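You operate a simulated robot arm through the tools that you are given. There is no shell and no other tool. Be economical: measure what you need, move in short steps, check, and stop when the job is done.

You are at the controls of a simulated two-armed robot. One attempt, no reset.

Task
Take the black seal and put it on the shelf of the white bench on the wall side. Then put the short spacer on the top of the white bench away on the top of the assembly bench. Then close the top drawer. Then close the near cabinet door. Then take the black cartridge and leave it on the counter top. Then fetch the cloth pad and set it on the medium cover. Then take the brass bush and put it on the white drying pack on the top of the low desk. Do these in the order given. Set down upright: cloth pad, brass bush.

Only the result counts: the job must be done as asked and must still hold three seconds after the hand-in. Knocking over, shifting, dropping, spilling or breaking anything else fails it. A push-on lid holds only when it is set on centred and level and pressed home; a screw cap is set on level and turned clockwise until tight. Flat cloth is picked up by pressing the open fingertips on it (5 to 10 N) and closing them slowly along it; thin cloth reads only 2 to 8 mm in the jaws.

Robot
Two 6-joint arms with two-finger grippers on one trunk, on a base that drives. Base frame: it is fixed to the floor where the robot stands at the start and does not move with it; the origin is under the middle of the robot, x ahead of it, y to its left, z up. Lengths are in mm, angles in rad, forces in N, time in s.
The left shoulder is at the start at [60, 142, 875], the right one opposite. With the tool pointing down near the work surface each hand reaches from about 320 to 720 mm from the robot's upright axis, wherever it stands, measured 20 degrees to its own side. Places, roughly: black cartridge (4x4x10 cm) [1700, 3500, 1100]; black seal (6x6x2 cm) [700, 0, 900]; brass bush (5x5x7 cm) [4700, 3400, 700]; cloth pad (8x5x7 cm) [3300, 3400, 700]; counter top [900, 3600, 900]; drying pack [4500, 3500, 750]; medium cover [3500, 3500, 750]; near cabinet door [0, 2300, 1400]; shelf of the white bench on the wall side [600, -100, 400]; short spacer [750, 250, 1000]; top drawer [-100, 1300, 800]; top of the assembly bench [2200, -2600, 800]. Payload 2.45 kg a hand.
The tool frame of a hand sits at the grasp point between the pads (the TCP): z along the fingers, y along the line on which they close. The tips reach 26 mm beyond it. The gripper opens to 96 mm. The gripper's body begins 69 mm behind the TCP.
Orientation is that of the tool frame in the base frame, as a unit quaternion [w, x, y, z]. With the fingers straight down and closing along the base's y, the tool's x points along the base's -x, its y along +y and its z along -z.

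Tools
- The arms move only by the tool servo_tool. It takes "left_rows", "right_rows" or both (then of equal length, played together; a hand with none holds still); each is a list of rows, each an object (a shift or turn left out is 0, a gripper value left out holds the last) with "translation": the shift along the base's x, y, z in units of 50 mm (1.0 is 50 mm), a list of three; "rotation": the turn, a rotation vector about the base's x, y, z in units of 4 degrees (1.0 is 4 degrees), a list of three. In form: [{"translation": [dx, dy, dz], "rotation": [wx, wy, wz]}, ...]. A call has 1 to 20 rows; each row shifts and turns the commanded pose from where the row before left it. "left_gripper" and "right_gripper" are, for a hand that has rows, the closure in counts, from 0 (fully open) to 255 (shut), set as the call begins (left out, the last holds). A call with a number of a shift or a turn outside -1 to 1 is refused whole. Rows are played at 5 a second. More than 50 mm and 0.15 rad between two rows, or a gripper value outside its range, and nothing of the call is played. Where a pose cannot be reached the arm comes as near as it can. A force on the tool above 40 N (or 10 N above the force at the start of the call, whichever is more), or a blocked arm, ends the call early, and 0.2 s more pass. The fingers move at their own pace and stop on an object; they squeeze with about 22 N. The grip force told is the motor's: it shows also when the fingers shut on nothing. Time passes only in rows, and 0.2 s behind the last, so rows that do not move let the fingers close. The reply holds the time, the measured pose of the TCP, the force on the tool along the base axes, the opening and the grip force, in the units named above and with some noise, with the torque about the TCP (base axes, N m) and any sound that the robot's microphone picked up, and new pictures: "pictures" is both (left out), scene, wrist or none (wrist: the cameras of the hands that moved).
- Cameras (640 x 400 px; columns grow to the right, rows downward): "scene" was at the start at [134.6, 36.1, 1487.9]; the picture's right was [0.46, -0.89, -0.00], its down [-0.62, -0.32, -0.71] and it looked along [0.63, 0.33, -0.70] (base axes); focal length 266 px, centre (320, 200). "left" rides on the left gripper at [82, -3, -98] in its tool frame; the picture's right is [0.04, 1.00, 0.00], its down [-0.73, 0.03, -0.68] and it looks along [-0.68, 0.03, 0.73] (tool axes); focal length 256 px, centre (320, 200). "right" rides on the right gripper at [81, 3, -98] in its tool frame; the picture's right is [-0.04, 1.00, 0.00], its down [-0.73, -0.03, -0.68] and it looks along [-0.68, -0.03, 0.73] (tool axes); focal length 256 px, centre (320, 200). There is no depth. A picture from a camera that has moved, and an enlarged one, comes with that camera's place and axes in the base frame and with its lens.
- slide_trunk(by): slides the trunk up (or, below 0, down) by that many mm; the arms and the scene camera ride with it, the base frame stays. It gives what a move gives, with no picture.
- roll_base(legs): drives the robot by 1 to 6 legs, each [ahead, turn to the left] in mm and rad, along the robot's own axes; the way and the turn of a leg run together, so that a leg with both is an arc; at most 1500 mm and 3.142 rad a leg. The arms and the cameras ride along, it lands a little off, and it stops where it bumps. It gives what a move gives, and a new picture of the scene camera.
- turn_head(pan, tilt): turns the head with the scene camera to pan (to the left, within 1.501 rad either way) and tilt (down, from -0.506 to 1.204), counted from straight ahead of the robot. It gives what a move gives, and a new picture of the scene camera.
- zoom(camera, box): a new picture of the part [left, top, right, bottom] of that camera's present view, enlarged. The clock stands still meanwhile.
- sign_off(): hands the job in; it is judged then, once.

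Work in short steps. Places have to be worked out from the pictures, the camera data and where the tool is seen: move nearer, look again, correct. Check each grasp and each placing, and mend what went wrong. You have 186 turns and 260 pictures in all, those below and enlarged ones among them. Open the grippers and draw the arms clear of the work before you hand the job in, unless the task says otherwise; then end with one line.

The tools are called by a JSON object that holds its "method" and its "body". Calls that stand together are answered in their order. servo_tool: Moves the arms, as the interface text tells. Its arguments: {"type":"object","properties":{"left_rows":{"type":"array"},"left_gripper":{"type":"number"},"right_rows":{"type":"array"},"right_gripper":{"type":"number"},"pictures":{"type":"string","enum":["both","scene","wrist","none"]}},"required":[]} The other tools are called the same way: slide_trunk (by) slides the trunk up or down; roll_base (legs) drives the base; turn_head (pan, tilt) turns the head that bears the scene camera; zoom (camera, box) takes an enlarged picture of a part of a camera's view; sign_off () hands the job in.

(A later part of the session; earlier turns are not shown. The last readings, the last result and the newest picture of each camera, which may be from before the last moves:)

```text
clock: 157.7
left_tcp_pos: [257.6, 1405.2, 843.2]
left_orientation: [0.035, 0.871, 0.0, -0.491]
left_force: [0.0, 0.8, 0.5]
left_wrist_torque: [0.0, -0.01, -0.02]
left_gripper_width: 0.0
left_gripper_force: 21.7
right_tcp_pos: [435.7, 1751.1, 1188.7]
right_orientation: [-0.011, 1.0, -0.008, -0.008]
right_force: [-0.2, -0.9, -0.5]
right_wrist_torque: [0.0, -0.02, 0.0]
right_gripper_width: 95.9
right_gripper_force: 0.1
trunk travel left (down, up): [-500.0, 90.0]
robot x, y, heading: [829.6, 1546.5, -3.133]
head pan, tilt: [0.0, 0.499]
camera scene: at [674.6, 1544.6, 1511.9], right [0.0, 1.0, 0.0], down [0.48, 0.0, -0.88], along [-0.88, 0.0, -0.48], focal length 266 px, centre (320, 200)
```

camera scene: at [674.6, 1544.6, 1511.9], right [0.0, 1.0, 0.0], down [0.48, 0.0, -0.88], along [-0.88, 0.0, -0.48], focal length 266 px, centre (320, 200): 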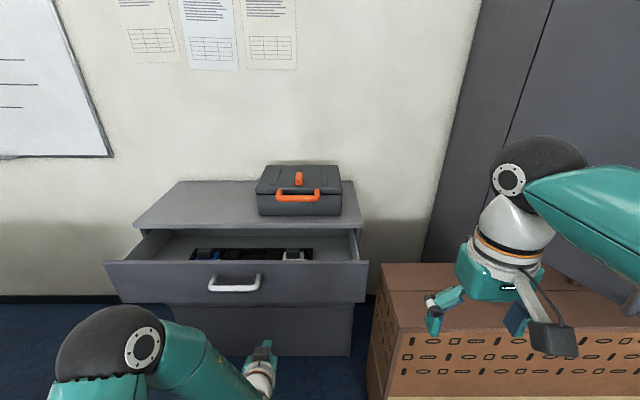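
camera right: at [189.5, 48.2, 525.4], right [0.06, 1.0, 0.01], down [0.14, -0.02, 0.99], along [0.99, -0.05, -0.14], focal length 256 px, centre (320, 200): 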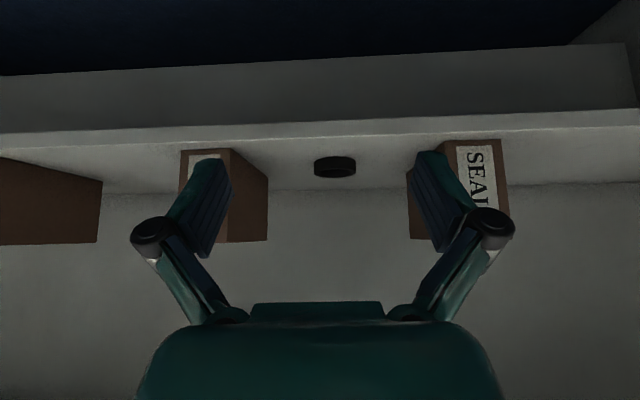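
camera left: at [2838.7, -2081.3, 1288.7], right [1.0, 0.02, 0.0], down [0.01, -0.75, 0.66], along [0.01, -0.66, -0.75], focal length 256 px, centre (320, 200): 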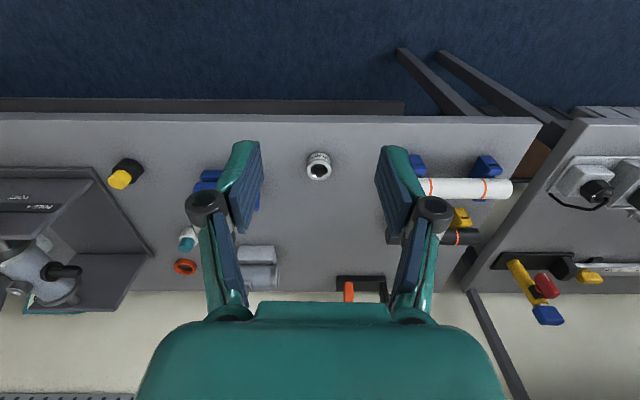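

Refined, the drawer panel is at x≈-17, z 694–895. I drive until the fist is just short of it, then push with the arm.

{"method": "roll_base", "body": {"legs": [[240, 0]]}}

{"method": "servo_tool", "body": {"left_rows": [{"translation": [-0.3, 0, 0]}, {"translation": [-0.3, 0, 0]}, {"translation": [-0.3, 0, 0]}, {"translation": [-0.3, 0, 0]}, {"translation": [-0.3, 0, 0]}, {"translation": [-0.3, 0, 0]}, {"translation": [-0.3, 0, 0]}], "pictures": "scene"}}

```text
clock: 159.5
left_tcp_pos: [15.5, 1404.6, 843.6]
left_orientation: [0.035, 0.87, 0.0, -0.491]
left_force: [0.6, 1.1, 0.4]
left_wrist_torque: [0.01, -0.01, 0.0]
left_gripper_width: 0.0
left_gripper_force: 21.9
right_tcp_pos: [194.6, 1750.3, 1188.0]
right_orientation: [-0.011, 1.0, -0.007, -0.006]
right_force: [-1.1, -0.4, 0.3]
right_wrist_torque: [0.0, -0.05, 0.0]
right_gripper_width: 95.9
right_gripper_force: 0.0
trunk travel left (down, up): [-500.0, 90.0]
robot x, y, heading: [585.9, 1542.5, -3.137]
head pan, tilt: [0.0, 0.499]
camera scene: at [432.8, 1543.4, 1511.8], right [0.0, 1.0, 0.0], down [0.48, 0.0, -0.88], along [-0.88, 0.0, -0.48], focal length 266 px, centre (320, 200)
```

scene: 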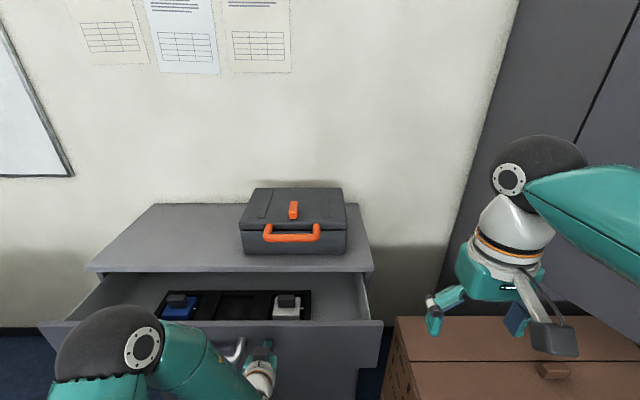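

```text
clock: 161.1
left_tcp_pos: [-88.7, 1403.6, 844.6]
left_orientation: [0.035, 0.87, 0.0, -0.491]
left_force: [-0.4, 0.5, -0.2]
left_wrist_torque: [0.02, 0.01, 0.02]
left_gripper_width: 0.1
left_gripper_force: 22.1
right_tcp_pos: [195.2, 1750.2, 1187.7]
right_orientation: [-0.011, 1.0, -0.008, -0.007]
right_force: [-0.5, -0.3, 0.0]
right_wrist_torque: [-0.03, 0.01, 0.02]
right_gripper_width: 95.8
right_gripper_force: 0.0
trunk travel left (down, up): [-500.0, 90.0]
robot x, y, heading: [584.1, 1544.7, -3.135]
head pan, tilt: [0.0, 0.499]
camera scene: at [434.0, 1543.5, 1511.9], right [0.0, 1.0, 0.0], down [0.48, 0.0, -0.88], along [-0.88, 0.0, -0.48], focal length 266 px, centre (320, 200)
```

scene: 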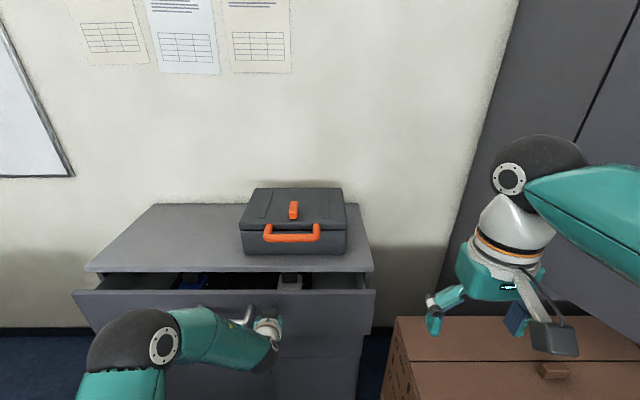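

The drawer is closing with almost no force. I keep pushing until it stops.

{"method": "servo_tool", "body": {"left_rows": [{"translation": [-0.3, 0, 0]}, {"translation": [-0.3, 0, 0]}, {"translation": [-0.3, 0, 0]}, {"translation": [-0.3, 0, 0]}, {"translation": [-0.3, 0, 0]}, {"translation": [-0.2, 0, 0]}, {"translation": [-0.2, 0, 0]}, {"translation": [-0.2, 0, 0]}, {"translation": [-0.2, 0, 0]}], "pictures": "scene"}}

```text
clock: 162.6
left_tcp_pos: [-169.7, 1405.0, 845.1]
left_orientation: [0.035, 0.872, 0.001, -0.487]
left_force: [34.9, -5.2, 15.3]
left_wrist_torque: [0.0, 0.29, 0.02]
left_gripper_width: 6.1
left_gripper_force: 28.2
right_tcp_pos: [202.8, 1750.8, 1192.5]
right_orientation: [-0.011, 1.0, -0.008, -0.009]
right_force: [0.1, -0.1, 0.2]
right_wrist_torque: [0.03, 0.02, 0.02]
right_gripper_width: 95.9
right_gripper_force: 0.1
trunk travel left (down, up): [-500.0, 90.0]
robot x, y, heading: [587.6, 1541.4, -3.135]
head pan, tilt: [0.0, 0.499]
stopped in row 7 (left hand): the force on the tool passed its limit at 54 N (the readings are from after the stop); the commanded pose is now the measured one
camera scene: at [442.2, 1543.5, 1513.1], right [0.0, 1.0, 0.0], down [0.47, 0.0, -0.88], along [-0.88, 0.0, -0.47], focal length 266 px, centre (320, 200)
```

scene: 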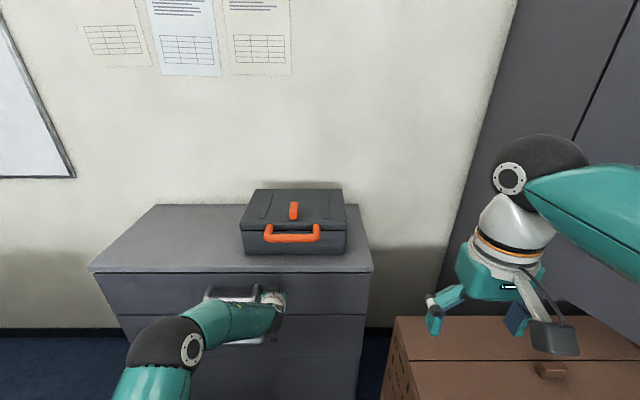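

There's a hard stop, so the drawer is shut. I draw the hand back and verify.

{"method": "servo_tool", "body": {"left_rows": [{"translation": [0.5, 0, 0]}, {"translation": [0.8, 0, 0]}, {"translation": [0.9, 0, 0]}, {"translation": [0.9, 0, 0]}, {"translation": [0.9, -0.3, 0.2]}, {}], "pictures": "scene"}}

```text
clock: 164.0
left_tcp_pos: [25.1, 1387.3, 849.6]
left_orientation: [0.035, 0.873, 0.001, -0.486]
left_force: [-0.6, 0.1, -0.5]
left_wrist_torque: [-0.01, -0.06, -0.01]
left_gripper_width: 0.0
left_gripper_force: 28.7
right_tcp_pos: [195.2, 1750.2, 1189.3]
right_orientation: [-0.012, 1.0, -0.008, -0.007]
right_force: [-0.3, 0.0, 0.7]
right_wrist_torque: [0.0, 0.01, 0.02]
right_gripper_width: 96.0
right_gripper_force: 0.0
trunk travel left (down, up): [-500.0, 90.0]
robot x, y, heading: [583.1, 1542.7, -3.137]
head pan, tilt: [0.0, 0.499]
camera scene: at [433.8, 1543.6, 1511.9], right [0.0, 1.0, 0.0], down [0.48, 0.0, -0.88], along [-0.88, 0.0, -0.48], focal length 266 px, centre (320, 200)
```

scene: 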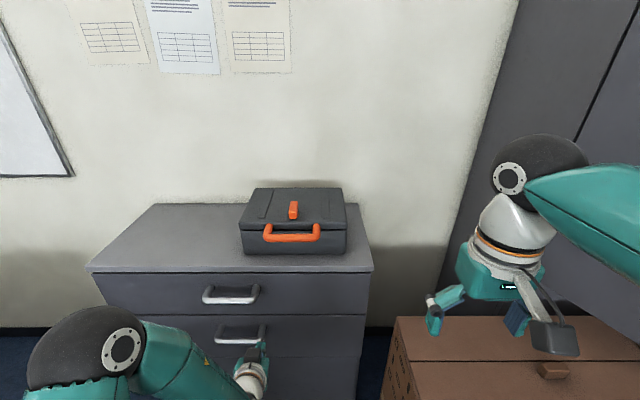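

The drawer is closed. Next is the cabinet door, so I look at it from here.

{"method": "turn_head", "body": {"pan": -0.8, "tilt": 0.1}}

```text
clock: 165.2
left_tcp_pos: [24.5, 1388.7, 850.3]
left_orientation: [0.035, 0.874, 0.0, -0.485]
left_force: [-0.1, 0.1, -0.3]
left_wrist_torque: [-0.03, 0.02, -0.03]
left_gripper_width: 0.0
left_gripper_force: 28.5
right_tcp_pos: [197.2, 1749.7, 1190.5]
right_orientation: [-0.012, 1.0, -0.008, -0.007]
right_force: [0.1, 0.1, 0.0]
right_wrist_torque: [0.02, -0.01, -0.02]
right_gripper_width: 95.7
right_gripper_force: 0.0
trunk travel left (down, up): [-500.0, 90.0]
robot x, y, heading: [585.0, 1540.2, -3.135]
head pan, tilt: [-0.799, 0.099]
camera scene: at [461.0, 1609.5, 1549.0], right [0.71, 0.7, 0.0], down [0.07, -0.07, -0.99], along [-0.7, 0.71, -0.1], focal length 266 px, centre (320, 200)
```

scene: 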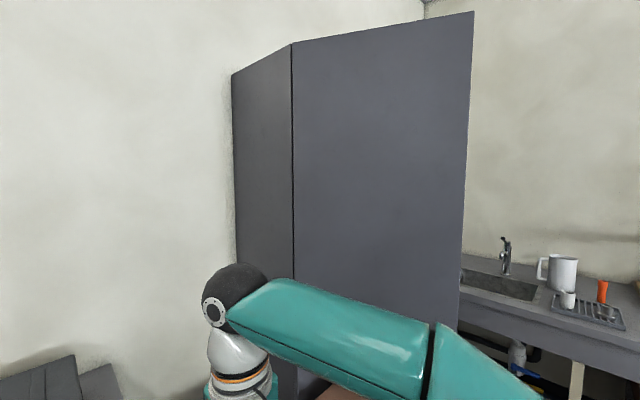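

The near door is hinged at about (-207,2158) and open by about 66°, with its free edge at (253,2366) and bottom z≈934. I raise the left fist, back off, and come in on a diagonal heading so that a straight push closes the door.

{"method": "servo_tool", "body": {"left_rows": [{"translation": [0.4, 0, 0.8]}, {"translation": [0.4, 0, 0.8]}, {"translation": [0.4, 0, 0.8]}, {"translation": [0.4, 0, 0.8]}, {"translation": [0.4, 0, 0.8]}, {"translation": [0.2, 0, 0.8]}, {"translation": [0, 0, 0.8]}, {"translation": [0, 0, 0.6]}, {}], "pictures": "none"}}

{"method": "roll_base", "body": {"legs": [[-744, 0], [0, -0.3], [0, -0.316], [700, 0]]}}

{"method": "turn_head", "body": {"pan": 0, "tilt": 0.4}}

```text
clock: 167.2
left_tcp_pos: [136.8, 1390.3, 1161.1]
left_orientation: [0.035, 0.874, 0.001, -0.485]
left_force: [0.8, -0.1, -0.2]
left_wrist_torque: [0.01, 0.01, 0.01]
left_gripper_width: 0.1
left_gripper_force: 28.6
right_tcp_pos: [196.6, 1750.0, 1188.9]
right_orientation: [-0.012, 1.0, -0.008, -0.006]
right_force: [1.3, -0.5, 0.8]
right_wrist_torque: [-0.01, 0.02, 0.02]
right_gripper_width: 96.2
right_gripper_force: 0.1
trunk travel left (down, up): [-500.0, 90.0]
robot x, y, heading: [586.2, 1540.2, -3.141]
head pan, tilt: [-0.799, 0.099]
```

```text
clock: 177.0
left_tcp_pos: [292.1, 2086.9, 1160.8]
left_orientation: [-0.114, 0.833, -0.263, -0.473]
left_force: [-0.1, 0.4, 0.0]
left_wrist_torque: [0.03, 0.01, 0.01]
left_gripper_width: 0.2
left_gripper_force: 28.7
right_tcp_pos: [549.2, 2346.6, 1189.3]
right_orientation: [-0.014, 0.951, -0.31, -0.003]
right_force: [0.3, 0.0, 0.1]
right_wrist_torque: [0.0, -0.01, -0.01]
right_gripper_width: 95.8
right_gripper_force: 0.1
trunk travel left (down, up): [-500.0, 90.0]
robot x, y, heading: [750.1, 1955.9, 2.535]
head pan, tilt: [-0.799, 0.099]
camera scene: at [686.4, 2082.7, 1549.1], right [0.99, 0.16, 0.0], down [0.02, -0.1, -0.99], along [-0.16, 0.98, -0.1], focal length 266 px, centre (320, 200)
```

scene: 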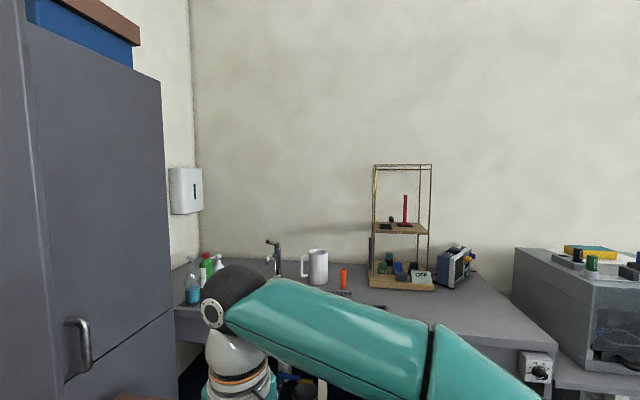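

```text
clock: 178.1
left_tcp_pos: [292.6, 2086.1, 1160.5]
left_orientation: [-0.113, 0.833, -0.263, -0.473]
left_force: [0.3, -1.0, -0.1]
left_wrist_torque: [0.0, -0.01, 0.01]
left_gripper_width: 0.0
left_gripper_force: 28.4
right_tcp_pos: [550.0, 2347.2, 1191.0]
right_orientation: [-0.013, 0.951, -0.309, -0.004]
right_force: [-0.7, -0.2, 0.3]
right_wrist_torque: [-0.01, -0.01, 0.0]
right_gripper_width: 95.8
right_gripper_force: 0.1
trunk travel left (down, up): [-500.0, 90.0]
robot x, y, heading: [750.1, 1957.5, 2.535]
head pan, tilt: [0.0, 0.4]
camera scene: at [626.1, 2044.5, 1521.2], right [0.57, 0.82, 0.0], down [0.32, -0.22, -0.92], along [-0.76, 0.53, -0.39], focal length 266 px, centre (320, 200)
```

scene: 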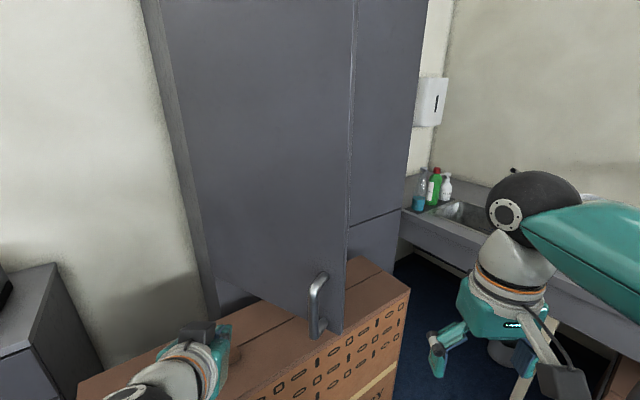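

The geometry is confirmed. I shift the fist 80 mm to the right for more leverage, extend to just before the door, then drive in to push.

{"method": "servo_tool", "body": {"left_rows": [{"translation": [0.456, 0.656, 0]}, {"translation": [0.456, 0.656, 0]}, {"translation": [-0.656, 0.456, 0]}, {"translation": [-0.656, 0.456, 0]}, {"translation": [-0.656, 0.456, 0]}, {"translation": [-0.656, 0.456, 0]}, {"translation": [-0.656, 0.456, 0]}, {}], "pictures": "scene"}}

{"method": "roll_base", "body": {"legs": [[240, 0]]}}

```text
clock: 179.9
left_tcp_pos: [172.5, 2265.3, 1162.0]
left_orientation: [-0.114, 0.833, -0.263, -0.474]
left_force: [0.8, 1.0, -1.2]
left_wrist_torque: [-0.03, -0.03, 0.0]
left_gripper_width: 0.0
left_gripper_force: 28.4
right_tcp_pos: [550.2, 2346.5, 1190.5]
right_orientation: [-0.013, 0.951, -0.31, -0.003]
right_force: [0.5, 0.9, 0.4]
right_wrist_torque: [-0.01, -0.01, 0.01]
right_gripper_width: 95.6
right_gripper_force: 0.1
trunk travel left (down, up): [-500.0, 90.0]
robot x, y, heading: [749.3, 1955.8, 2.533]
head pan, tilt: [0.0, 0.4]
camera scene: at [626.6, 2043.9, 1521.3], right [0.57, 0.82, 0.0], down [0.32, -0.22, -0.92], along [-0.76, 0.53, -0.39], focal length 266 px, centre (320, 200)
```

scene: 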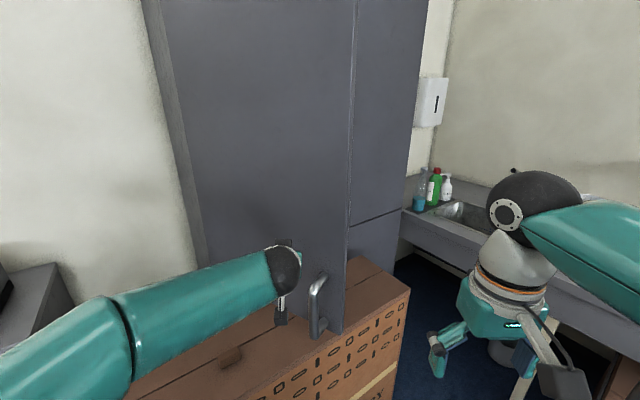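

```text
clock: 181.7
left_tcp_pos: [-26.4, 2403.3, 1159.3]
left_orientation: [-0.114, 0.833, -0.263, -0.473]
left_force: [0.4, 0.8, -0.1]
left_wrist_torque: [-0.01, 0.03, 0.01]
left_gripper_width: 0.1
left_gripper_force: 28.5
right_tcp_pos: [349.4, 2484.1, 1190.0]
right_orientation: [-0.013, 0.951, -0.31, -0.002]
right_force: [-0.3, -0.5, 0.8]
right_wrist_torque: [-0.03, -0.05, 0.03]
right_gripper_width: 96.2
right_gripper_force: 0.0
trunk travel left (down, up): [-500.0, 90.0]
robot x, y, heading: [552.4, 2093.6, 2.537]
head pan, tilt: [0.0, 0.4]
camera scene: at [426.0, 2182.8, 1520.9], right [0.57, 0.82, 0.0], down [0.32, -0.22, -0.92], along [-0.76, 0.52, -0.39], focal length 266 px, centre (320, 200)
```

scene: 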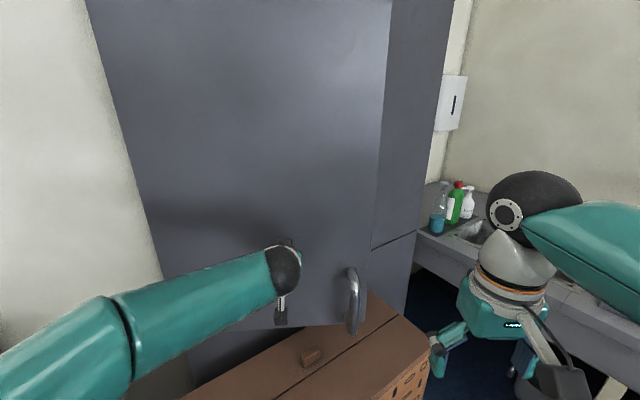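

The door swings easily. I continue the push with the arm until the stop.

{"method": "servo_tool", "body": {"left_rows": [{"translation": [-0.5, 0.25, 0]}, {"translation": [-0.5, 0.25, 0]}, {"translation": [-0.5, 0.2, 0]}, {"translation": [-0.5, 0.15, 0]}, {"translation": [-0.5, 0.1, 0]}, {"translation": [-0.4, 0, 0]}, {"translation": [-0.3, 0, 0]}, {"translation": [-0.3, 0, 0]}, {"translation": [-0.3, 0, 0]}], "pictures": "scene"}}

```text
clock: 183.3
left_tcp_pos: [-172.5, 2450.0, 1160.2]
left_orientation: [-0.114, 0.836, -0.265, -0.467]
left_force: [23.1, -9.7, 1.7]
left_wrist_torque: [-0.02, 0.0, 0.1]
left_gripper_width: 0.0
left_gripper_force: 28.6
left hand out of reach, approached as far as the arm can: row 8
right_tcp_pos: [354.4, 2481.9, 1193.4]
right_orientation: [-0.013, 0.951, -0.31, -0.005]
right_force: [-0.2, 0.5, -1.3]
right_wrist_torque: [0.0, -0.02, -0.01]
right_gripper_width: 96.0
right_gripper_force: 0.0
trunk travel left (down, up): [-500.0, 90.0]
robot x, y, heading: [552.8, 2097.0, 2.54]
head pan, tilt: [0.0, 0.4]
stopped in row 8 (left hand): the force on the tool passed its limit at 48 N (the readings are from after the stop); the commanded pose is now the measured one
camera scene: at [432.4, 2178.7, 1521.8], right [0.57, 0.82, 0.0], down [0.32, -0.22, -0.92], along [-0.76, 0.52, -0.39], focal length 266 px, centre (320, 200)
```

scene: 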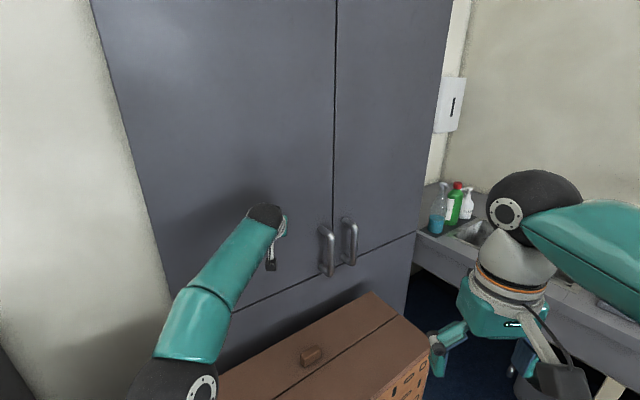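

The door is flush and closed. I retract the left hand and return it to tool-down.

{"method": "servo_tool", "body": {"left_rows": [{"translation": [0.6, -0.4, 0]}, {"translation": [0.6, -0.4, 0]}, {"translation": [0.25, -0.2, 0.05], "rotation": [-0.566, -0.824, 0]}, {"translation": [0.25, -0.2, 0.05], "rotation": [-0.566, -0.824, 0]}, {"translation": [0.25, -0.2, 0.05], "rotation": [-0.566, -0.824, 0]}, {"translation": [0.25, -0.2, 0.05], "rotation": [-0.566, -0.824, 0]}, {"translation": [0.25, -0.2, 0.05], "rotation": [-0.566, -0.824, 0]}, {"translation": [0.25, -0.2, 0.05], "rotation": [-0.566, -0.824, 0]}, {"translation": [0.25, -0.2, 0.05], "rotation": [-0.566, -0.824, 0]}, {"translation": [0.25, -0.2, 0.05], "rotation": [-0.566, -0.824, 0]}, {"translation": [0.25, -0.2, 0.05], "rotation": [-0.566, -0.824, 0]}, {"translation": [0.25, -0.2, 0.05], "rotation": [-0.566, -0.824, 0]}, {"translation": [0.25, -0.2, 0.05], "rotation": [-0.566, -0.824, 0]}, {"translation": [0.25, -0.2, 0.05], "rotation": [-0.566, -0.824, 0]}, {"translation": [0.25, -0.2, 0.05], "rotation": [-0.566, -0.824, 0]}, {"translation": [0.25, -0.2, 0.05], "rotation": [-0.566, -0.824, 0]}, {"translation": [0.25, -0.2, 0.05], "rotation": [-0.566, -0.824, 0]}, {}], "left_gripper": 0, "pictures": "none"}}

{"method": "roll_base", "body": {"legs": [[-600, 0], [0, -0.5], [0, -0.467]]}}

{"method": "turn_head", "body": {"pan": 0, "tilt": 0.3}}

```text
clock: 187.1
left_tcp_pos: [68.2, 2262.2, 1193.7]
left_orientation: [0.029, 0.948, -0.316, 0.016]
left_force: [-0.4, 0.4, -0.3]
left_wrist_torque: [0.01, 0.03, 0.02]
left_gripper_width: 96.1
left_gripper_force: 0.0
right_tcp_pos: [351.7, 2484.1, 1191.0]
right_orientation: [-0.013, 0.951, -0.309, -0.003]
right_force: [-0.5, 0.6, -0.2]
right_wrist_torque: [0.01, 0.02, 0.02]
right_gripper_width: 95.9
right_gripper_force: 0.1
trunk travel left (down, up): [-500.0, 90.0]
robot x, y, heading: [554.8, 2091.9, 2.537]
head pan, tilt: [0.0, 0.4]
```

```text
clock: 193.6
left_tcp_pos: [909.2, 2252.2, 1192.8]
left_orientation: [-0.034, -0.69, 0.723, -0.001]
left_force: [-0.9, 0.2, -1.0]
left_wrist_torque: [-0.01, -0.02, -0.04]
left_gripper_width: 96.1
left_gripper_force: 0.1
right_tcp_pos: [1251.1, 2144.2, 1189.3]
right_orientation: [0.012, -0.696, 0.718, -0.003]
right_force: [-0.7, 0.4, -0.2]
right_wrist_torque: [-0.05, 0.0, 0.05]
right_gripper_width: 96.0
right_gripper_force: 0.1
trunk travel left (down, up): [-500.0, 90.0]
robot x, y, heading: [998.7, 1756.7, 1.57]
head pan, tilt: [0.0, 0.4]
camera scene: at [1002.6, 1912.9, 1520.9], right [1.0, 0.0, 0.0], down [0.0, -0.39, -0.92], along [0.0, 0.92, -0.39], focal length 266 px, centre (320, 200)
```

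scene: 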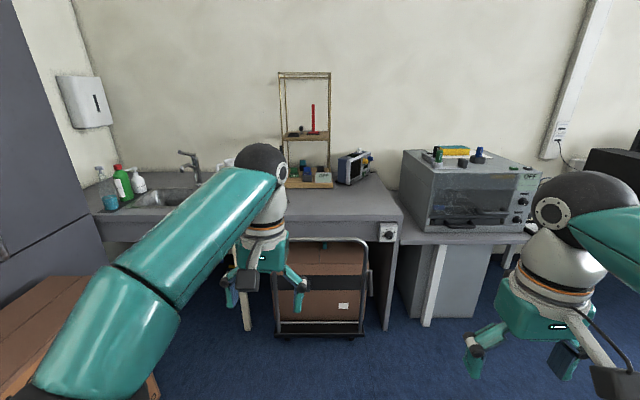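

```text
clock: 194.3
left_tcp_pos: [909.4, 2249.7, 1194.5]
left_orientation: [-0.034, -0.691, 0.722, 0.0]
left_force: [0.3, -0.2, 0.6]
left_wrist_torque: [0.0, 0.03, -0.04]
left_gripper_width: 95.9
left_gripper_force: 0.1
right_tcp_pos: [1251.9, 2141.9, 1191.2]
right_orientation: [0.012, -0.697, 0.717, -0.002]
right_force: [-0.4, -0.4, -0.4]
right_wrist_torque: [0.0, 0.0, 0.0]
right_gripper_width: 95.9
right_gripper_force: 0.2
trunk travel left (down, up): [-500.0, 90.0]
robot x, y, heading: [1004.4, 1760.6, 1.573]
head pan, tilt: [0.0, 0.3]
camera scene: at [1003.8, 1911.0, 1530.4], right [1.0, 0.0, 0.0], down [0.0, -0.3, -0.96], along [0.0, 0.96, -0.3], focal length 266 px, centre (320, 200)
```

scene: 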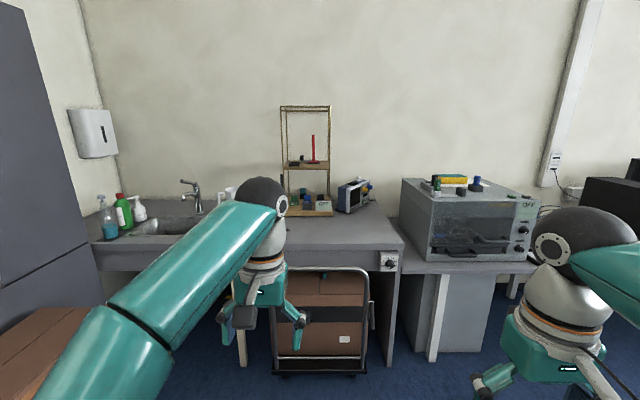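

The cartridge should be among the objects on top of the oven, so I zoom in there and on the counter.

{"method": "zoom", "body": {"camera": "scene", "box": [390, 150, 550, 270]}}

{"method": "zoom", "body": {"camera": "scene", "box": [230, 140, 410, 280]}}

```text
3.33 times, centred on (470, 210) of scene
camera zoom: at [1003.8, 1911.0, 1530.4], right [1.0, 0.0, 0.0], down [0.0, -0.3, -0.96], along [0.0, 0.96, -0.3], focal length 886 px, centre (-180, 167)
```

zoom: 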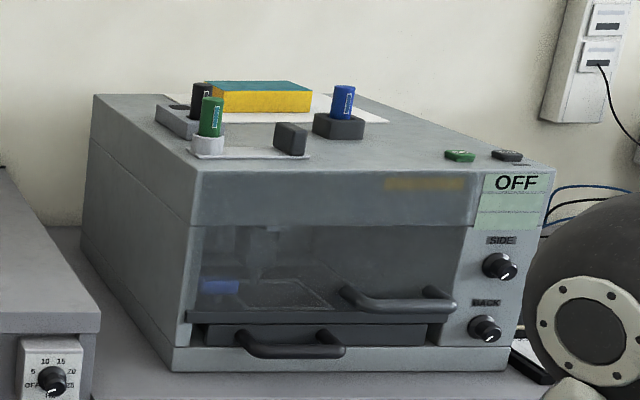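

```text
2.86 times, centred on (320, 210) of scene
camera zoom: at [1003.8, 1911.0, 1530.4], right [1.0, 0.0, 0.0], down [0.0, -0.3, -0.96], along [0.0, 0.96, -0.3], focal length 759 px, centre (320, 171)
```

zoom: 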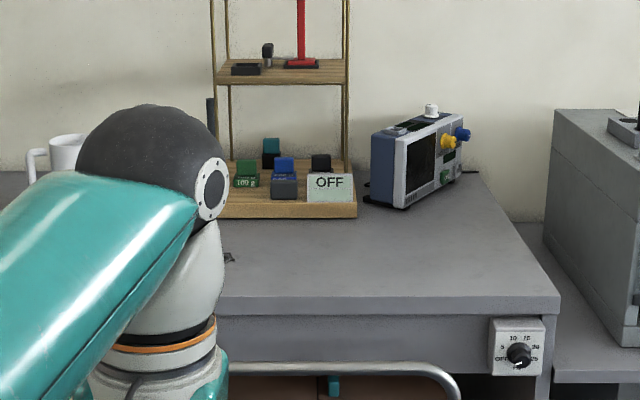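

The black cartridge stands in a holder on the oven top, behind the green one. I drive to stand in front of the oven.

{"method": "roll_base", "body": {"legs": [[0, -0.4], [0, -0.35], [1000, 0], [0, 0.4], [0, 0.35]]}}

{"method": "turn_head", "body": {"pan": 0, "tilt": 0.45}}

```text
clock: 204.6
left_tcp_pos: [1581.9, 2985.3, 1193.2]
left_orientation: [-0.034, -0.694, 0.719, -0.001]
left_force: [-1.1, 0.7, -0.3]
left_wrist_torque: [-0.03, -0.01, 0.03]
left_gripper_width: 96.0
left_gripper_force: 0.0
right_tcp_pos: [1925.6, 2879.7, 1191.8]
right_orientation: [0.012, -0.699, 0.715, -0.003]
right_force: [-0.6, 0.1, 0.0]
right_wrist_torque: [0.0, 0.0, 0.04]
right_gripper_width: 96.0
right_gripper_force: 0.1
trunk travel left (down, up): [-500.0, 90.0]
robot x, y, heading: [1715.0, 2493.8, 1.574]
head pan, tilt: [0.0, 0.3]
camera scene: at [1714.6, 2647.2, 1530.3], right [1.0, 0.0, 0.0], down [0.0, -0.3, -0.95], along [0.0, 0.95, -0.3], focal length 266 px, centre (320, 200)
```

scene: 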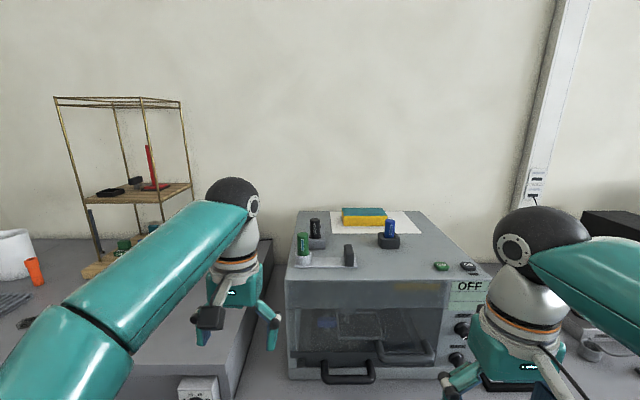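

```text
clock: 205.3
left_tcp_pos: [1583.4, 2984.1, 1195.1]
left_orientation: [-0.034, -0.694, 0.719, 0.0]
left_force: [0.0, -0.2, -0.3]
left_wrist_torque: [-0.01, 0.0, -0.03]
left_gripper_width: 95.9
left_gripper_force: 0.1
right_tcp_pos: [1926.3, 2877.2, 1192.0]
right_orientation: [0.013, -0.698, 0.716, -0.003]
right_force: [0.1, 0.1, -0.1]
right_wrist_torque: [0.03, 0.05, 0.03]
right_gripper_width: 96.1
right_gripper_force: 0.0
trunk travel left (down, up): [-500.0, 90.0]
robot x, y, heading: [1712.9, 2492.4, 1.572]
head pan, tilt: [0.0, 0.45]
camera scene: at [1715.1, 2644.2, 1516.5], right [1.0, 0.0, 0.0], down [0.0, -0.43, -0.9], along [0.0, 0.9, -0.43], focal length 266 px, centre (320, 200)
```

scene: 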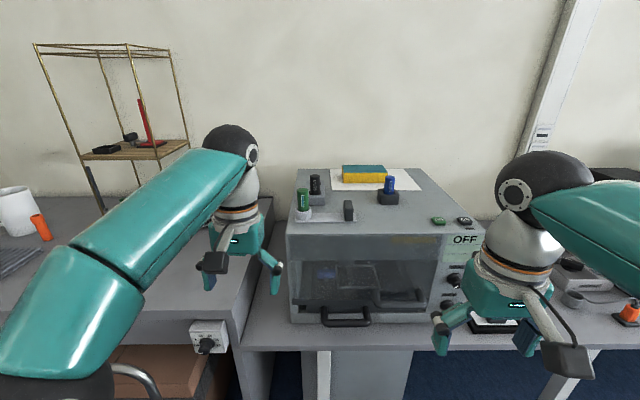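

Triangulation puts the black cartridge top at (1695,3495,1193). I raise the trunk 90 mm for reach and roll closer to the desk.

{"method": "slide_trunk", "body": {"by": 90}}

{"method": "roll_base", "body": {"legs": [[260, 0]]}}

{"method": "servo_tool", "body": {"left_rows": [{"translation": [0.32, 0.4, 0.1], "rotation": [0.63, -0.1, 0]}, {"translation": [0.32, 0.4, 0.1], "rotation": [0.63, -0.1, 0]}, {"translation": [0.32, 0.4, 0], "rotation": [0.63, -0.1, 0]}, {"translation": [0.32, 0.4, 0], "rotation": [0.63, -0.1, 0]}, {"translation": [0.32, 0.4, 0], "rotation": [0.63, -0.1, 0]}, {"translation": [0.32, 0.4, 0], "rotation": [0.63, -0.1, 0]}, {"translation": [0.32, 0.4, 0], "rotation": [0.63, -0.1, 0]}, {}], "left_gripper": 0}}

```text
clock: 206.6
left_tcp_pos: [1581.6, 2985.4, 1284.4]
left_orientation: [-0.034, -0.694, 0.719, 0.0]
left_force: [-0.7, -0.1, -0.7]
left_wrist_torque: [-0.02, 0.0, -0.03]
left_gripper_width: 95.9
left_gripper_force: 0.1
right_tcp_pos: [1924.3, 2876.4, 1280.9]
right_orientation: [0.013, -0.699, 0.715, -0.004]
right_force: [0.0, 0.4, 0.3]
right_wrist_torque: [-0.01, 0.02, 0.01]
right_gripper_width: 96.0
right_gripper_force: 0.1
trunk travel left (down, up): [-590.0, 0.0]
robot x, y, heading: [1711.6, 2492.8, 1.572]
head pan, tilt: [0.0, 0.45]
```

```text
clock: 208.5
left_tcp_pos: [1581.8, 3248.4, 1282.4]
left_orientation: [-0.034, -0.693, 0.72, -0.002]
left_force: [0.6, 1.2, 0.2]
left_wrist_torque: [0.0, 0.0, 0.01]
left_gripper_width: 96.2
left_gripper_force: 0.1
right_tcp_pos: [1926.0, 3142.8, 1282.0]
right_orientation: [0.013, -0.698, 0.716, -0.004]
right_force: [-0.3, 0.9, 0.4]
right_wrist_torque: [-0.06, 0.0, 0.01]
right_gripper_width: 96.3
right_gripper_force: 0.0
trunk travel left (down, up): [-590.0, 0.0]
robot x, y, heading: [1712.5, 2757.9, 1.569]
head pan, tilt: [0.0, 0.45]
camera scene: at [1714.2, 2909.4, 1606.3], right [1.0, 0.0, 0.0], down [0.0, -0.44, -0.9], along [0.0, 0.9, -0.44], focal length 266 px, centre (320, 200)
```

scene: 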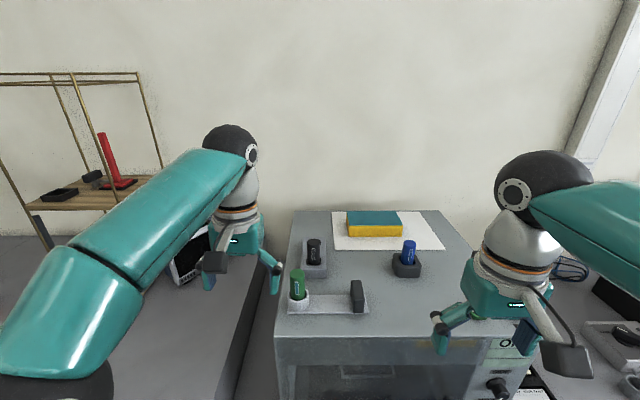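

```text
clock: 210.3
left_tcp_pos: [1682.3, 3349.5, 1263.8]
left_orientation: [0.092, -0.69, 0.712, 0.093]
left_force: [-0.7, 0.1, -0.6]
left_wrist_torque: [-0.04, -0.01, 0.0]
left_gripper_width: 96.6
left_gripper_force: 0.0
left hand out of reach, approached as far as the arm can: row 3, 4, 5, 6, 7
right_tcp_pos: [1925.0, 3141.0, 1282.3]
right_orientation: [0.014, -0.699, 0.715, -0.003]
right_force: [-1.3, -0.6, -0.1]
right_wrist_torque: [0.02, 0.02, 0.0]
right_gripper_width: 96.1
right_gripper_force: 0.0
trunk travel left (down, up): [-590.0, 0.0]
robot x, y, heading: [1713.9, 2755.6, 1.571]
head pan, tilt: [0.0, 0.45]
camera scene: at [1713.6, 2907.8, 1606.5], right [1.0, 0.0, 0.0], down [0.0, -0.44, -0.9], along [0.0, 0.9, -0.44], focal length 266 px, centre (320, 200)
camera left: at [1682.9, 3243.5, 1337.9], right [-1.0, -0.01, 0.0], down [-0.01, 0.53, 0.85], along [-0.01, 0.85, -0.53], focal length 256 px, centre (320, 200)
```

scene: 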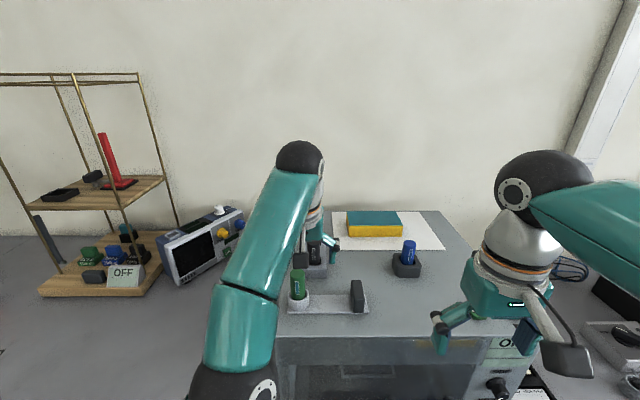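
left: 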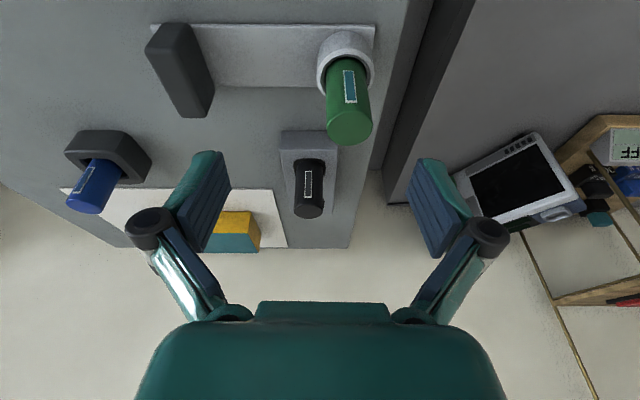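

The left arm runs out of reach at this height. The green cartridge at (1661,3377) would also be close to the hand camera, so I use the right arm with a 35° tilt and a slight yaw. First I clear the left hand.

{"method": "servo_tool", "body": {"left_rows": [{"translation": [-0.3, -0.6, 0.2]}, {"translation": [-0.5, -0.8, 0]}, {"translation": [-0.5, -0.8, 0]}, {"translation": [-0.5, -0.8, 0]}, {"translation": [-0.5, -0.8, 0]}, {"translation": [-0.3, -0.6, 0]}, {}], "pictures": "none"}}

{"method": "servo_tool", "body": {"right_rows": [{"translation": [-0.26, 0.4, 0], "rotation": [0.95, 0, 0]}, {"translation": [-0.26, 0.4, 0], "rotation": [0.95, 0, 0]}, {"translation": [-0.26, 0.4, 0], "rotation": [0.95, 0, 0]}, {"translation": [-0.26, 0.4, 0], "rotation": [0.95, 0, 0]}, {"translation": [-0.26, 0.4, 0], "rotation": [0.95, 0, 0]}, {"translation": [-0.26, 0.4, 0], "rotation": [0.95, 0, 0]}, {"translation": [-0.26, 0.4, 0], "rotation": [0.95, 0, 0]}, {"translation": [-0.26, 0.4, 0], "rotation": [0.95, 0, 0]}, {"translation": [-0.26, 0.4, 0], "rotation": [0.95, 0, 0]}, {"translation": [-0.5, 0.62, -0.18], "rotation": [0, 0, 0.95]}, {"translation": [-0.5, 0.62, -0.18], "rotation": [0, 0, 0.95]}, {"translation": [-0.5, 0.62, -0.18], "rotation": [0, 0, 0.95]}, {"translation": [-0.5, 0.62, -0.18], "rotation": [0, 0, 0.95]}, {}], "right_gripper": 0}}

```text
clock: 211.9
left_tcp_pos: [1572.3, 3209.8, 1315.5]
left_orientation: [0.092, -0.69, 0.712, 0.093]
left_force: [-0.1, -0.1, 0.1]
left_wrist_torque: [0.08, -0.04, -0.02]
left_gripper_width: 96.1
left_gripper_force: 0.0
left hand out of reach, approached as far as the arm can: row 1, 2, 3, 4
right_tcp_pos: [1923.9, 3140.2, 1283.4]
right_orientation: [0.013, -0.698, 0.716, -0.002]
right_force: [-0.3, -0.4, -0.2]
right_wrist_torque: [0.04, -0.04, -0.02]
right_gripper_width: 95.9
right_gripper_force: 0.1
trunk travel left (down, up): [-590.0, 0.0]
robot x, y, heading: [1712.4, 2757.3, 1.572]
head pan, tilt: [0.0, 0.45]
```

```text
clock: 214.9
left_tcp_pos: [1575.5, 3209.5, 1315.2]
left_orientation: [0.091, -0.691, 0.711, 0.094]
left_force: [0.4, 0.3, 0.2]
left_wrist_torque: [0.04, 0.03, 0.03]
left_gripper_width: 96.0
left_gripper_force: 0.1
right_tcp_pos: [1708.0, 3443.3, 1247.3]
right_orientation: [-0.188, 0.749, -0.59, -0.235]
right_force: [1.2, -1.0, 0.4]
right_wrist_torque: [0.0, -0.02, -0.05]
right_gripper_width: 96.2
right_gripper_force: 0.0
trunk travel left (down, up): [-590.0, 0.0]
robot x, y, heading: [1710.2, 2750.7, 1.574]
head pan, tilt: [0.0, 0.45]
camera scene: at [1715.1, 2906.0, 1606.7], right [1.0, 0.0, 0.0], down [0.0, -0.43, -0.9], along [0.0, 0.9, -0.43], focal length 266 px, centre (320, 200)
camera right: at [1733.3, 3322.1, 1280.8], right [-0.98, -0.2, 0.02], down [-0.02, 0.21, 0.98], along [-0.2, 0.96, -0.21], focal length 256 px, centre (320, 200)
```

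scene: 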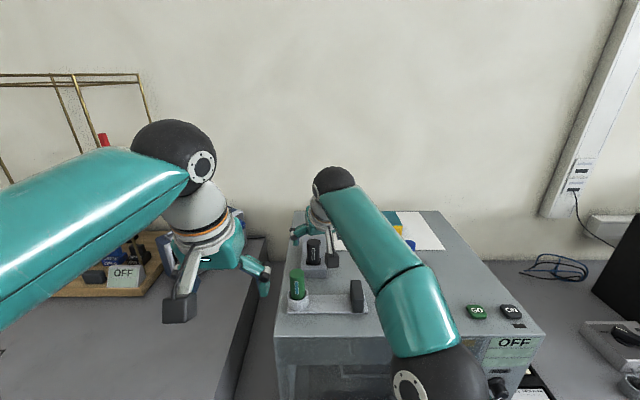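
right: 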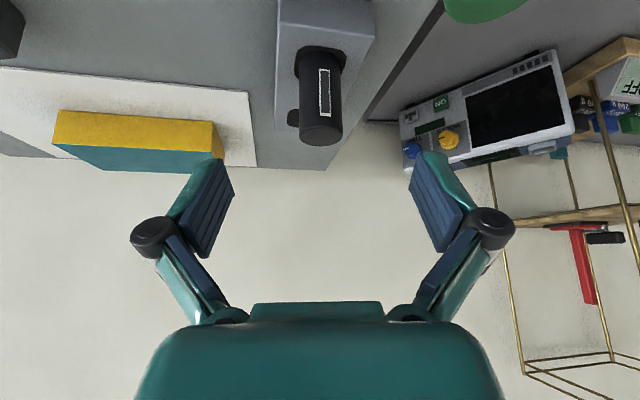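

The cartridge is well lined up, with its top at about (1697,3488,1193) and the holder top at z≈1132. I move in along the tool axis and grip.

{"method": "servo_tool", "body": {"right_rows": [{"translation": [-0.08, 0.3, -0.5]}, {"translation": [-0.08, 0.3, -0.5]}, {"translation": [-0.08, 0.3, -0.5]}, {}], "pictures": "wrist"}}

{"method": "servo_tool", "body": {"right_rows": [{}, {}, {}, {}, {}, {}], "right_gripper": 255, "pictures": "wrist"}}

```text
clock: 215.9
left_tcp_pos: [1574.8, 3210.9, 1314.5]
left_orientation: [0.092, -0.69, 0.712, 0.093]
left_force: [0.1, 0.3, 0.3]
left_wrist_torque: [0.05, 0.01, -0.03]
left_gripper_width: 96.2
left_gripper_force: 0.0
right_tcp_pos: [1696.2, 3485.9, 1168.1]
right_orientation: [-0.188, 0.749, -0.591, -0.235]
right_force: [-1.0, 0.5, 0.2]
right_wrist_torque: [0.0, 0.02, 0.03]
right_gripper_width: 95.9
right_gripper_force: 0.0
right hand out of reach, approached as far as the arm can: row 3
trunk travel left (down, up): [-590.0, 0.0]
robot x, y, heading: [1712.1, 2759.7, 1.571]
head pan, tilt: [0.0, 0.45]
camera right: at [1721.0, 3364.8, 1203.9], right [-0.98, -0.2, 0.02], down [-0.02, 0.21, 0.98], along [-0.2, 0.96, -0.21], focal length 256 px, centre (320, 200)
```

right: 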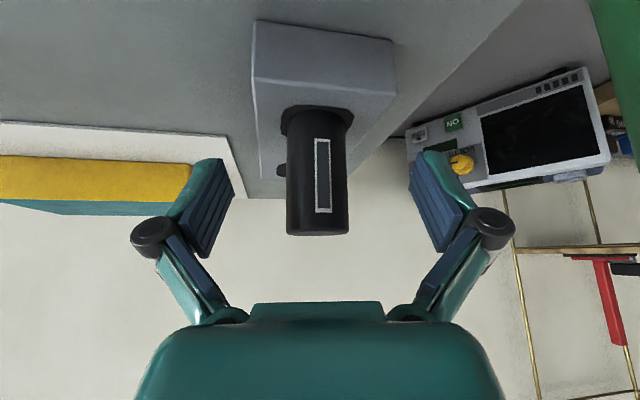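

```text
clock: 217.3
left_tcp_pos: [1574.3, 3211.3, 1314.3]
left_orientation: [0.091, -0.69, 0.712, 0.093]
left_force: [-0.9, 0.0, 0.9]
left_wrist_torque: [-0.01, -0.03, -0.01]
left_gripper_width: 96.0
left_gripper_force: 0.1
right_tcp_pos: [1696.1, 3485.9, 1169.7]
right_orientation: [-0.187, 0.749, -0.59, -0.236]
right_force: [0.1, 0.1, 1.2]
right_wrist_torque: [0.02, 0.06, -0.03]
right_gripper_width: 32.7
right_gripper_force: 21.6
trunk travel left (down, up): [-590.0, 0.0]
robot x, y, heading: [1713.5, 2756.3, 1.576]
head pan, tilt: [0.0, 0.45]
camera right: at [1720.9, 3365.1, 1203.9], right [-0.98, -0.2, 0.02], down [-0.02, 0.21, 0.98], along [-0.2, 0.96, -0.21], focal length 256 px, centre (320, 200)
```

right: 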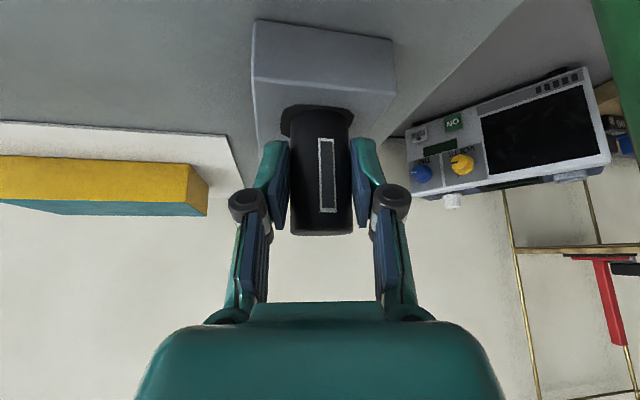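

The grip is good, but lifting from here would exceed reach. There is about 90 mm of clearance to the desk, so I release, withdraw, roll 60 mm closer, and re-grip.

{"method": "servo_tool", "body": {"right_rows": [{}, {}, {}, {}, {"translation": [0.08, -0.3, 0.5]}, {"translation": [0.08, -0.3, 0.5]}, {"translation": [0.08, -0.3, 0.5]}, {}], "right_gripper": 0, "pictures": "none"}}

{"method": "roll_base", "body": {"legs": [[65, 0]]}}

{"method": "zoom", "body": {"camera": "right", "box": [0, 0, 640, 400]}}

```text
clock: 219.1
left_tcp_pos: [1574.1, 3211.4, 1313.8]
left_orientation: [0.09, -0.691, 0.711, 0.093]
left_force: [-0.1, 0.4, -0.5]
left_wrist_torque: [-0.06, -0.02, 0.01]
left_gripper_width: 96.2
left_gripper_force: 0.1
right_tcp_pos: [1708.0, 3441.8, 1243.9]
right_orientation: [-0.188, 0.749, -0.591, -0.233]
right_force: [0.4, 0.1, 1.2]
right_wrist_torque: [0.0, -0.01, 0.01]
right_gripper_width: 95.9
right_gripper_force: 0.2
trunk travel left (down, up): [-590.0, 0.0]
robot x, y, heading: [1715.5, 2755.3, 1.573]
head pan, tilt: [0.0, 0.45]
```

```text
clock: 220.1
left_tcp_pos: [1575.2, 3280.2, 1313.2]
left_orientation: [0.089, -0.69, 0.712, 0.092]
left_force: [-0.8, 0.8, -0.8]
left_wrist_torque: [-0.05, 0.0, -0.03]
left_gripper_width: 96.0
left_gripper_force: 0.1
right_tcp_pos: [1707.4, 3510.1, 1241.7]
right_orientation: [-0.187, 0.749, -0.591, -0.233]
right_force: [-0.7, 0.9, 0.4]
right_wrist_torque: [-0.02, 0.0, 0.02]
right_gripper_width: 96.1
right_gripper_force: 0.0
trunk travel left (down, up): [-590.0, 0.0]
robot x, y, heading: [1711.7, 2818.0, 1.575]
head pan, tilt: [0.0, 0.45]
camera scene: at [1714.1, 2977.5, 1606.0], right [1.0, 0.0, 0.0], down [0.0, -0.44, -0.9], along [0.0, 0.9, -0.44], focal length 266 px, centre (320, 200)
```

scene: 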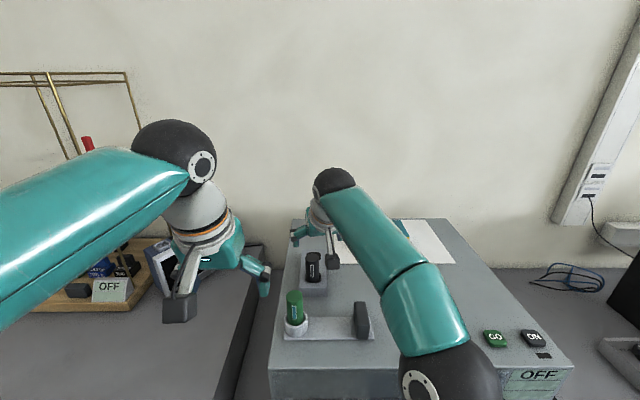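

```text
1.00 times, centred on (320, 200) of right (not enlarged: the box is as wide or as high as the picture)
camera zoom: at [1732.9, 3389.3, 1277.2], right [-0.98, -0.2, 0.02], down [-0.02, 0.21, 0.98], along [-0.2, 0.96, -0.21], focal length 256 px, centre (320, 200)
```

zoom: 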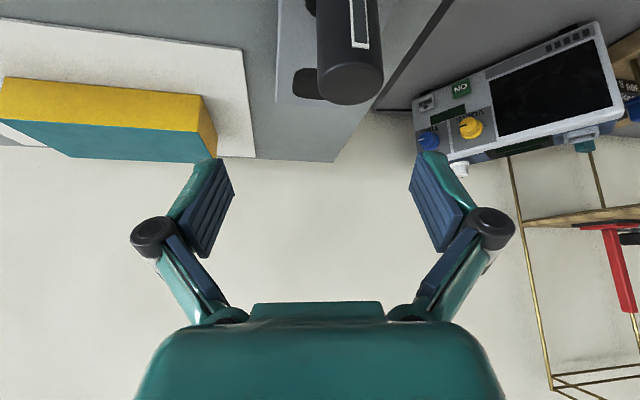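

I re-approach from the new position and grip again.

{"method": "servo_tool", "body": {"right_rows": [{"translation": [-0.08, -0.3, -0.2]}, {"translation": [-0.08, -0.08, -0.6]}, {"translation": [-0.07, -0.04, -0.64]}, {}], "pictures": "wrist"}}

{"method": "servo_tool", "body": {"right_rows": [{}, {}, {}, {}, {}, {}], "right_gripper": 255, "pictures": "none"}}

{"method": "servo_tool", "body": {"right_rows": [{"translation": [0, 0, 0.2]}, {"translation": [0, 0, 0.3]}, {"translation": [0, 0, 0.4]}, {"translation": [0, 0, 0.4]}, {}], "pictures": "wrist"}}

```text
clock: 221.1
left_tcp_pos: [1575.4, 3277.3, 1314.8]
left_orientation: [0.091, -0.691, 0.711, 0.094]
left_force: [0.3, 0.1, -0.5]
left_wrist_torque: [-0.03, -0.02, -0.02]
left_gripper_width: 96.0
left_gripper_force: 0.1
right_tcp_pos: [1695.8, 3486.7, 1172.5]
right_orientation: [-0.188, 0.749, -0.591, -0.234]
right_force: [-0.1, 0.4, 0.1]
right_wrist_torque: [0.0, 0.01, -0.02]
right_gripper_width: 95.7
right_gripper_force: 0.0
trunk travel left (down, up): [-590.0, 0.0]
robot x, y, heading: [1708.6, 2822.6, 1.572]
head pan, tilt: [0.0, 0.45]
camera right: at [1721.8, 3365.8, 1206.6], right [-0.98, -0.2, 0.02], down [-0.02, 0.21, 0.98], along [-0.2, 0.96, -0.21], focal length 256 px, centre (320, 200)
```

right: 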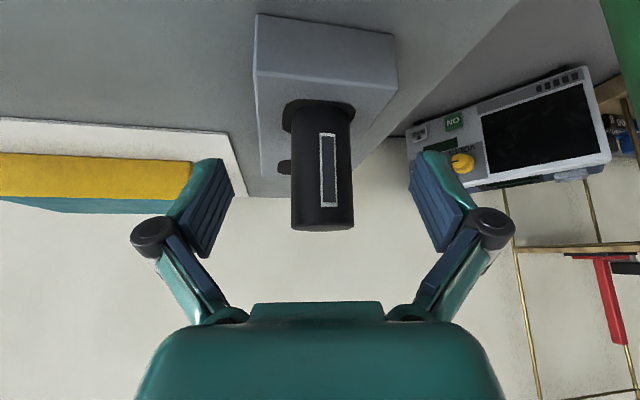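

```text
clock: 222.5
left_tcp_pos: [1574.5, 3278.2, 1315.6]
left_orientation: [0.09, -0.69, 0.712, 0.094]
left_force: [-0.4, -0.3, 0.2]
left_wrist_torque: [-0.01, -0.03, 0.01]
left_gripper_width: 96.1
left_gripper_force: 0.0
right_tcp_pos: [1696.6, 3486.5, 1174.0]
right_orientation: [-0.188, 0.748, -0.591, -0.235]
right_force: [-0.9, -0.4, 0.6]
right_wrist_torque: [0.03, 0.02, -0.01]
right_gripper_width: 33.0
right_gripper_force: 22.0
trunk travel left (down, up): [-590.0, 0.0]
robot x, y, heading: [1714.4, 2818.2, 1.577]
head pan, tilt: [0.0, 0.45]
```

```text
clock: 223.7
left_tcp_pos: [1574.5, 3277.8, 1315.6]
left_orientation: [0.09, -0.691, 0.711, 0.093]
left_force: [-0.6, 0.2, 0.0]
left_wrist_torque: [0.0, 0.02, -0.03]
left_gripper_width: 95.8
left_gripper_force: 0.1
right_tcp_pos: [1697.7, 3487.0, 1236.9]
right_orientation: [-0.187, 0.749, -0.591, -0.235]
right_force: [-0.2, 0.2, -1.0]
right_wrist_torque: [0.0, 0.03, 0.01]
right_gripper_width: 33.1
right_gripper_force: 22.1
trunk travel left (down, up): [-590.0, 0.0]
robot x, y, heading: [1710.5, 2819.8, 1.571]
head pan, tilt: [0.0, 0.45]
camera right: at [1722.3, 3365.8, 1272.3], right [-0.98, -0.2, 0.02], down [-0.03, 0.21, 0.98], along [-0.2, 0.96, -0.21], focal length 256 px, centre (320, 200)
```

right: 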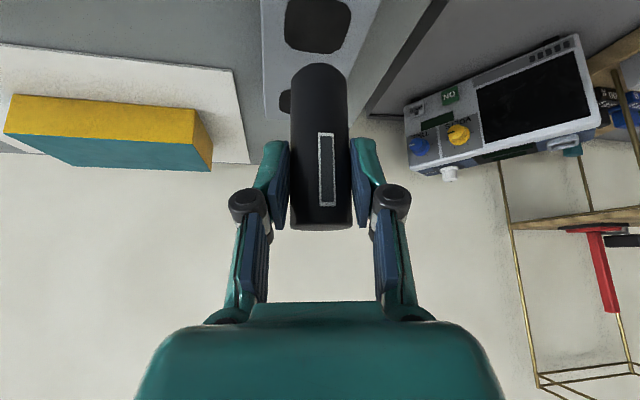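

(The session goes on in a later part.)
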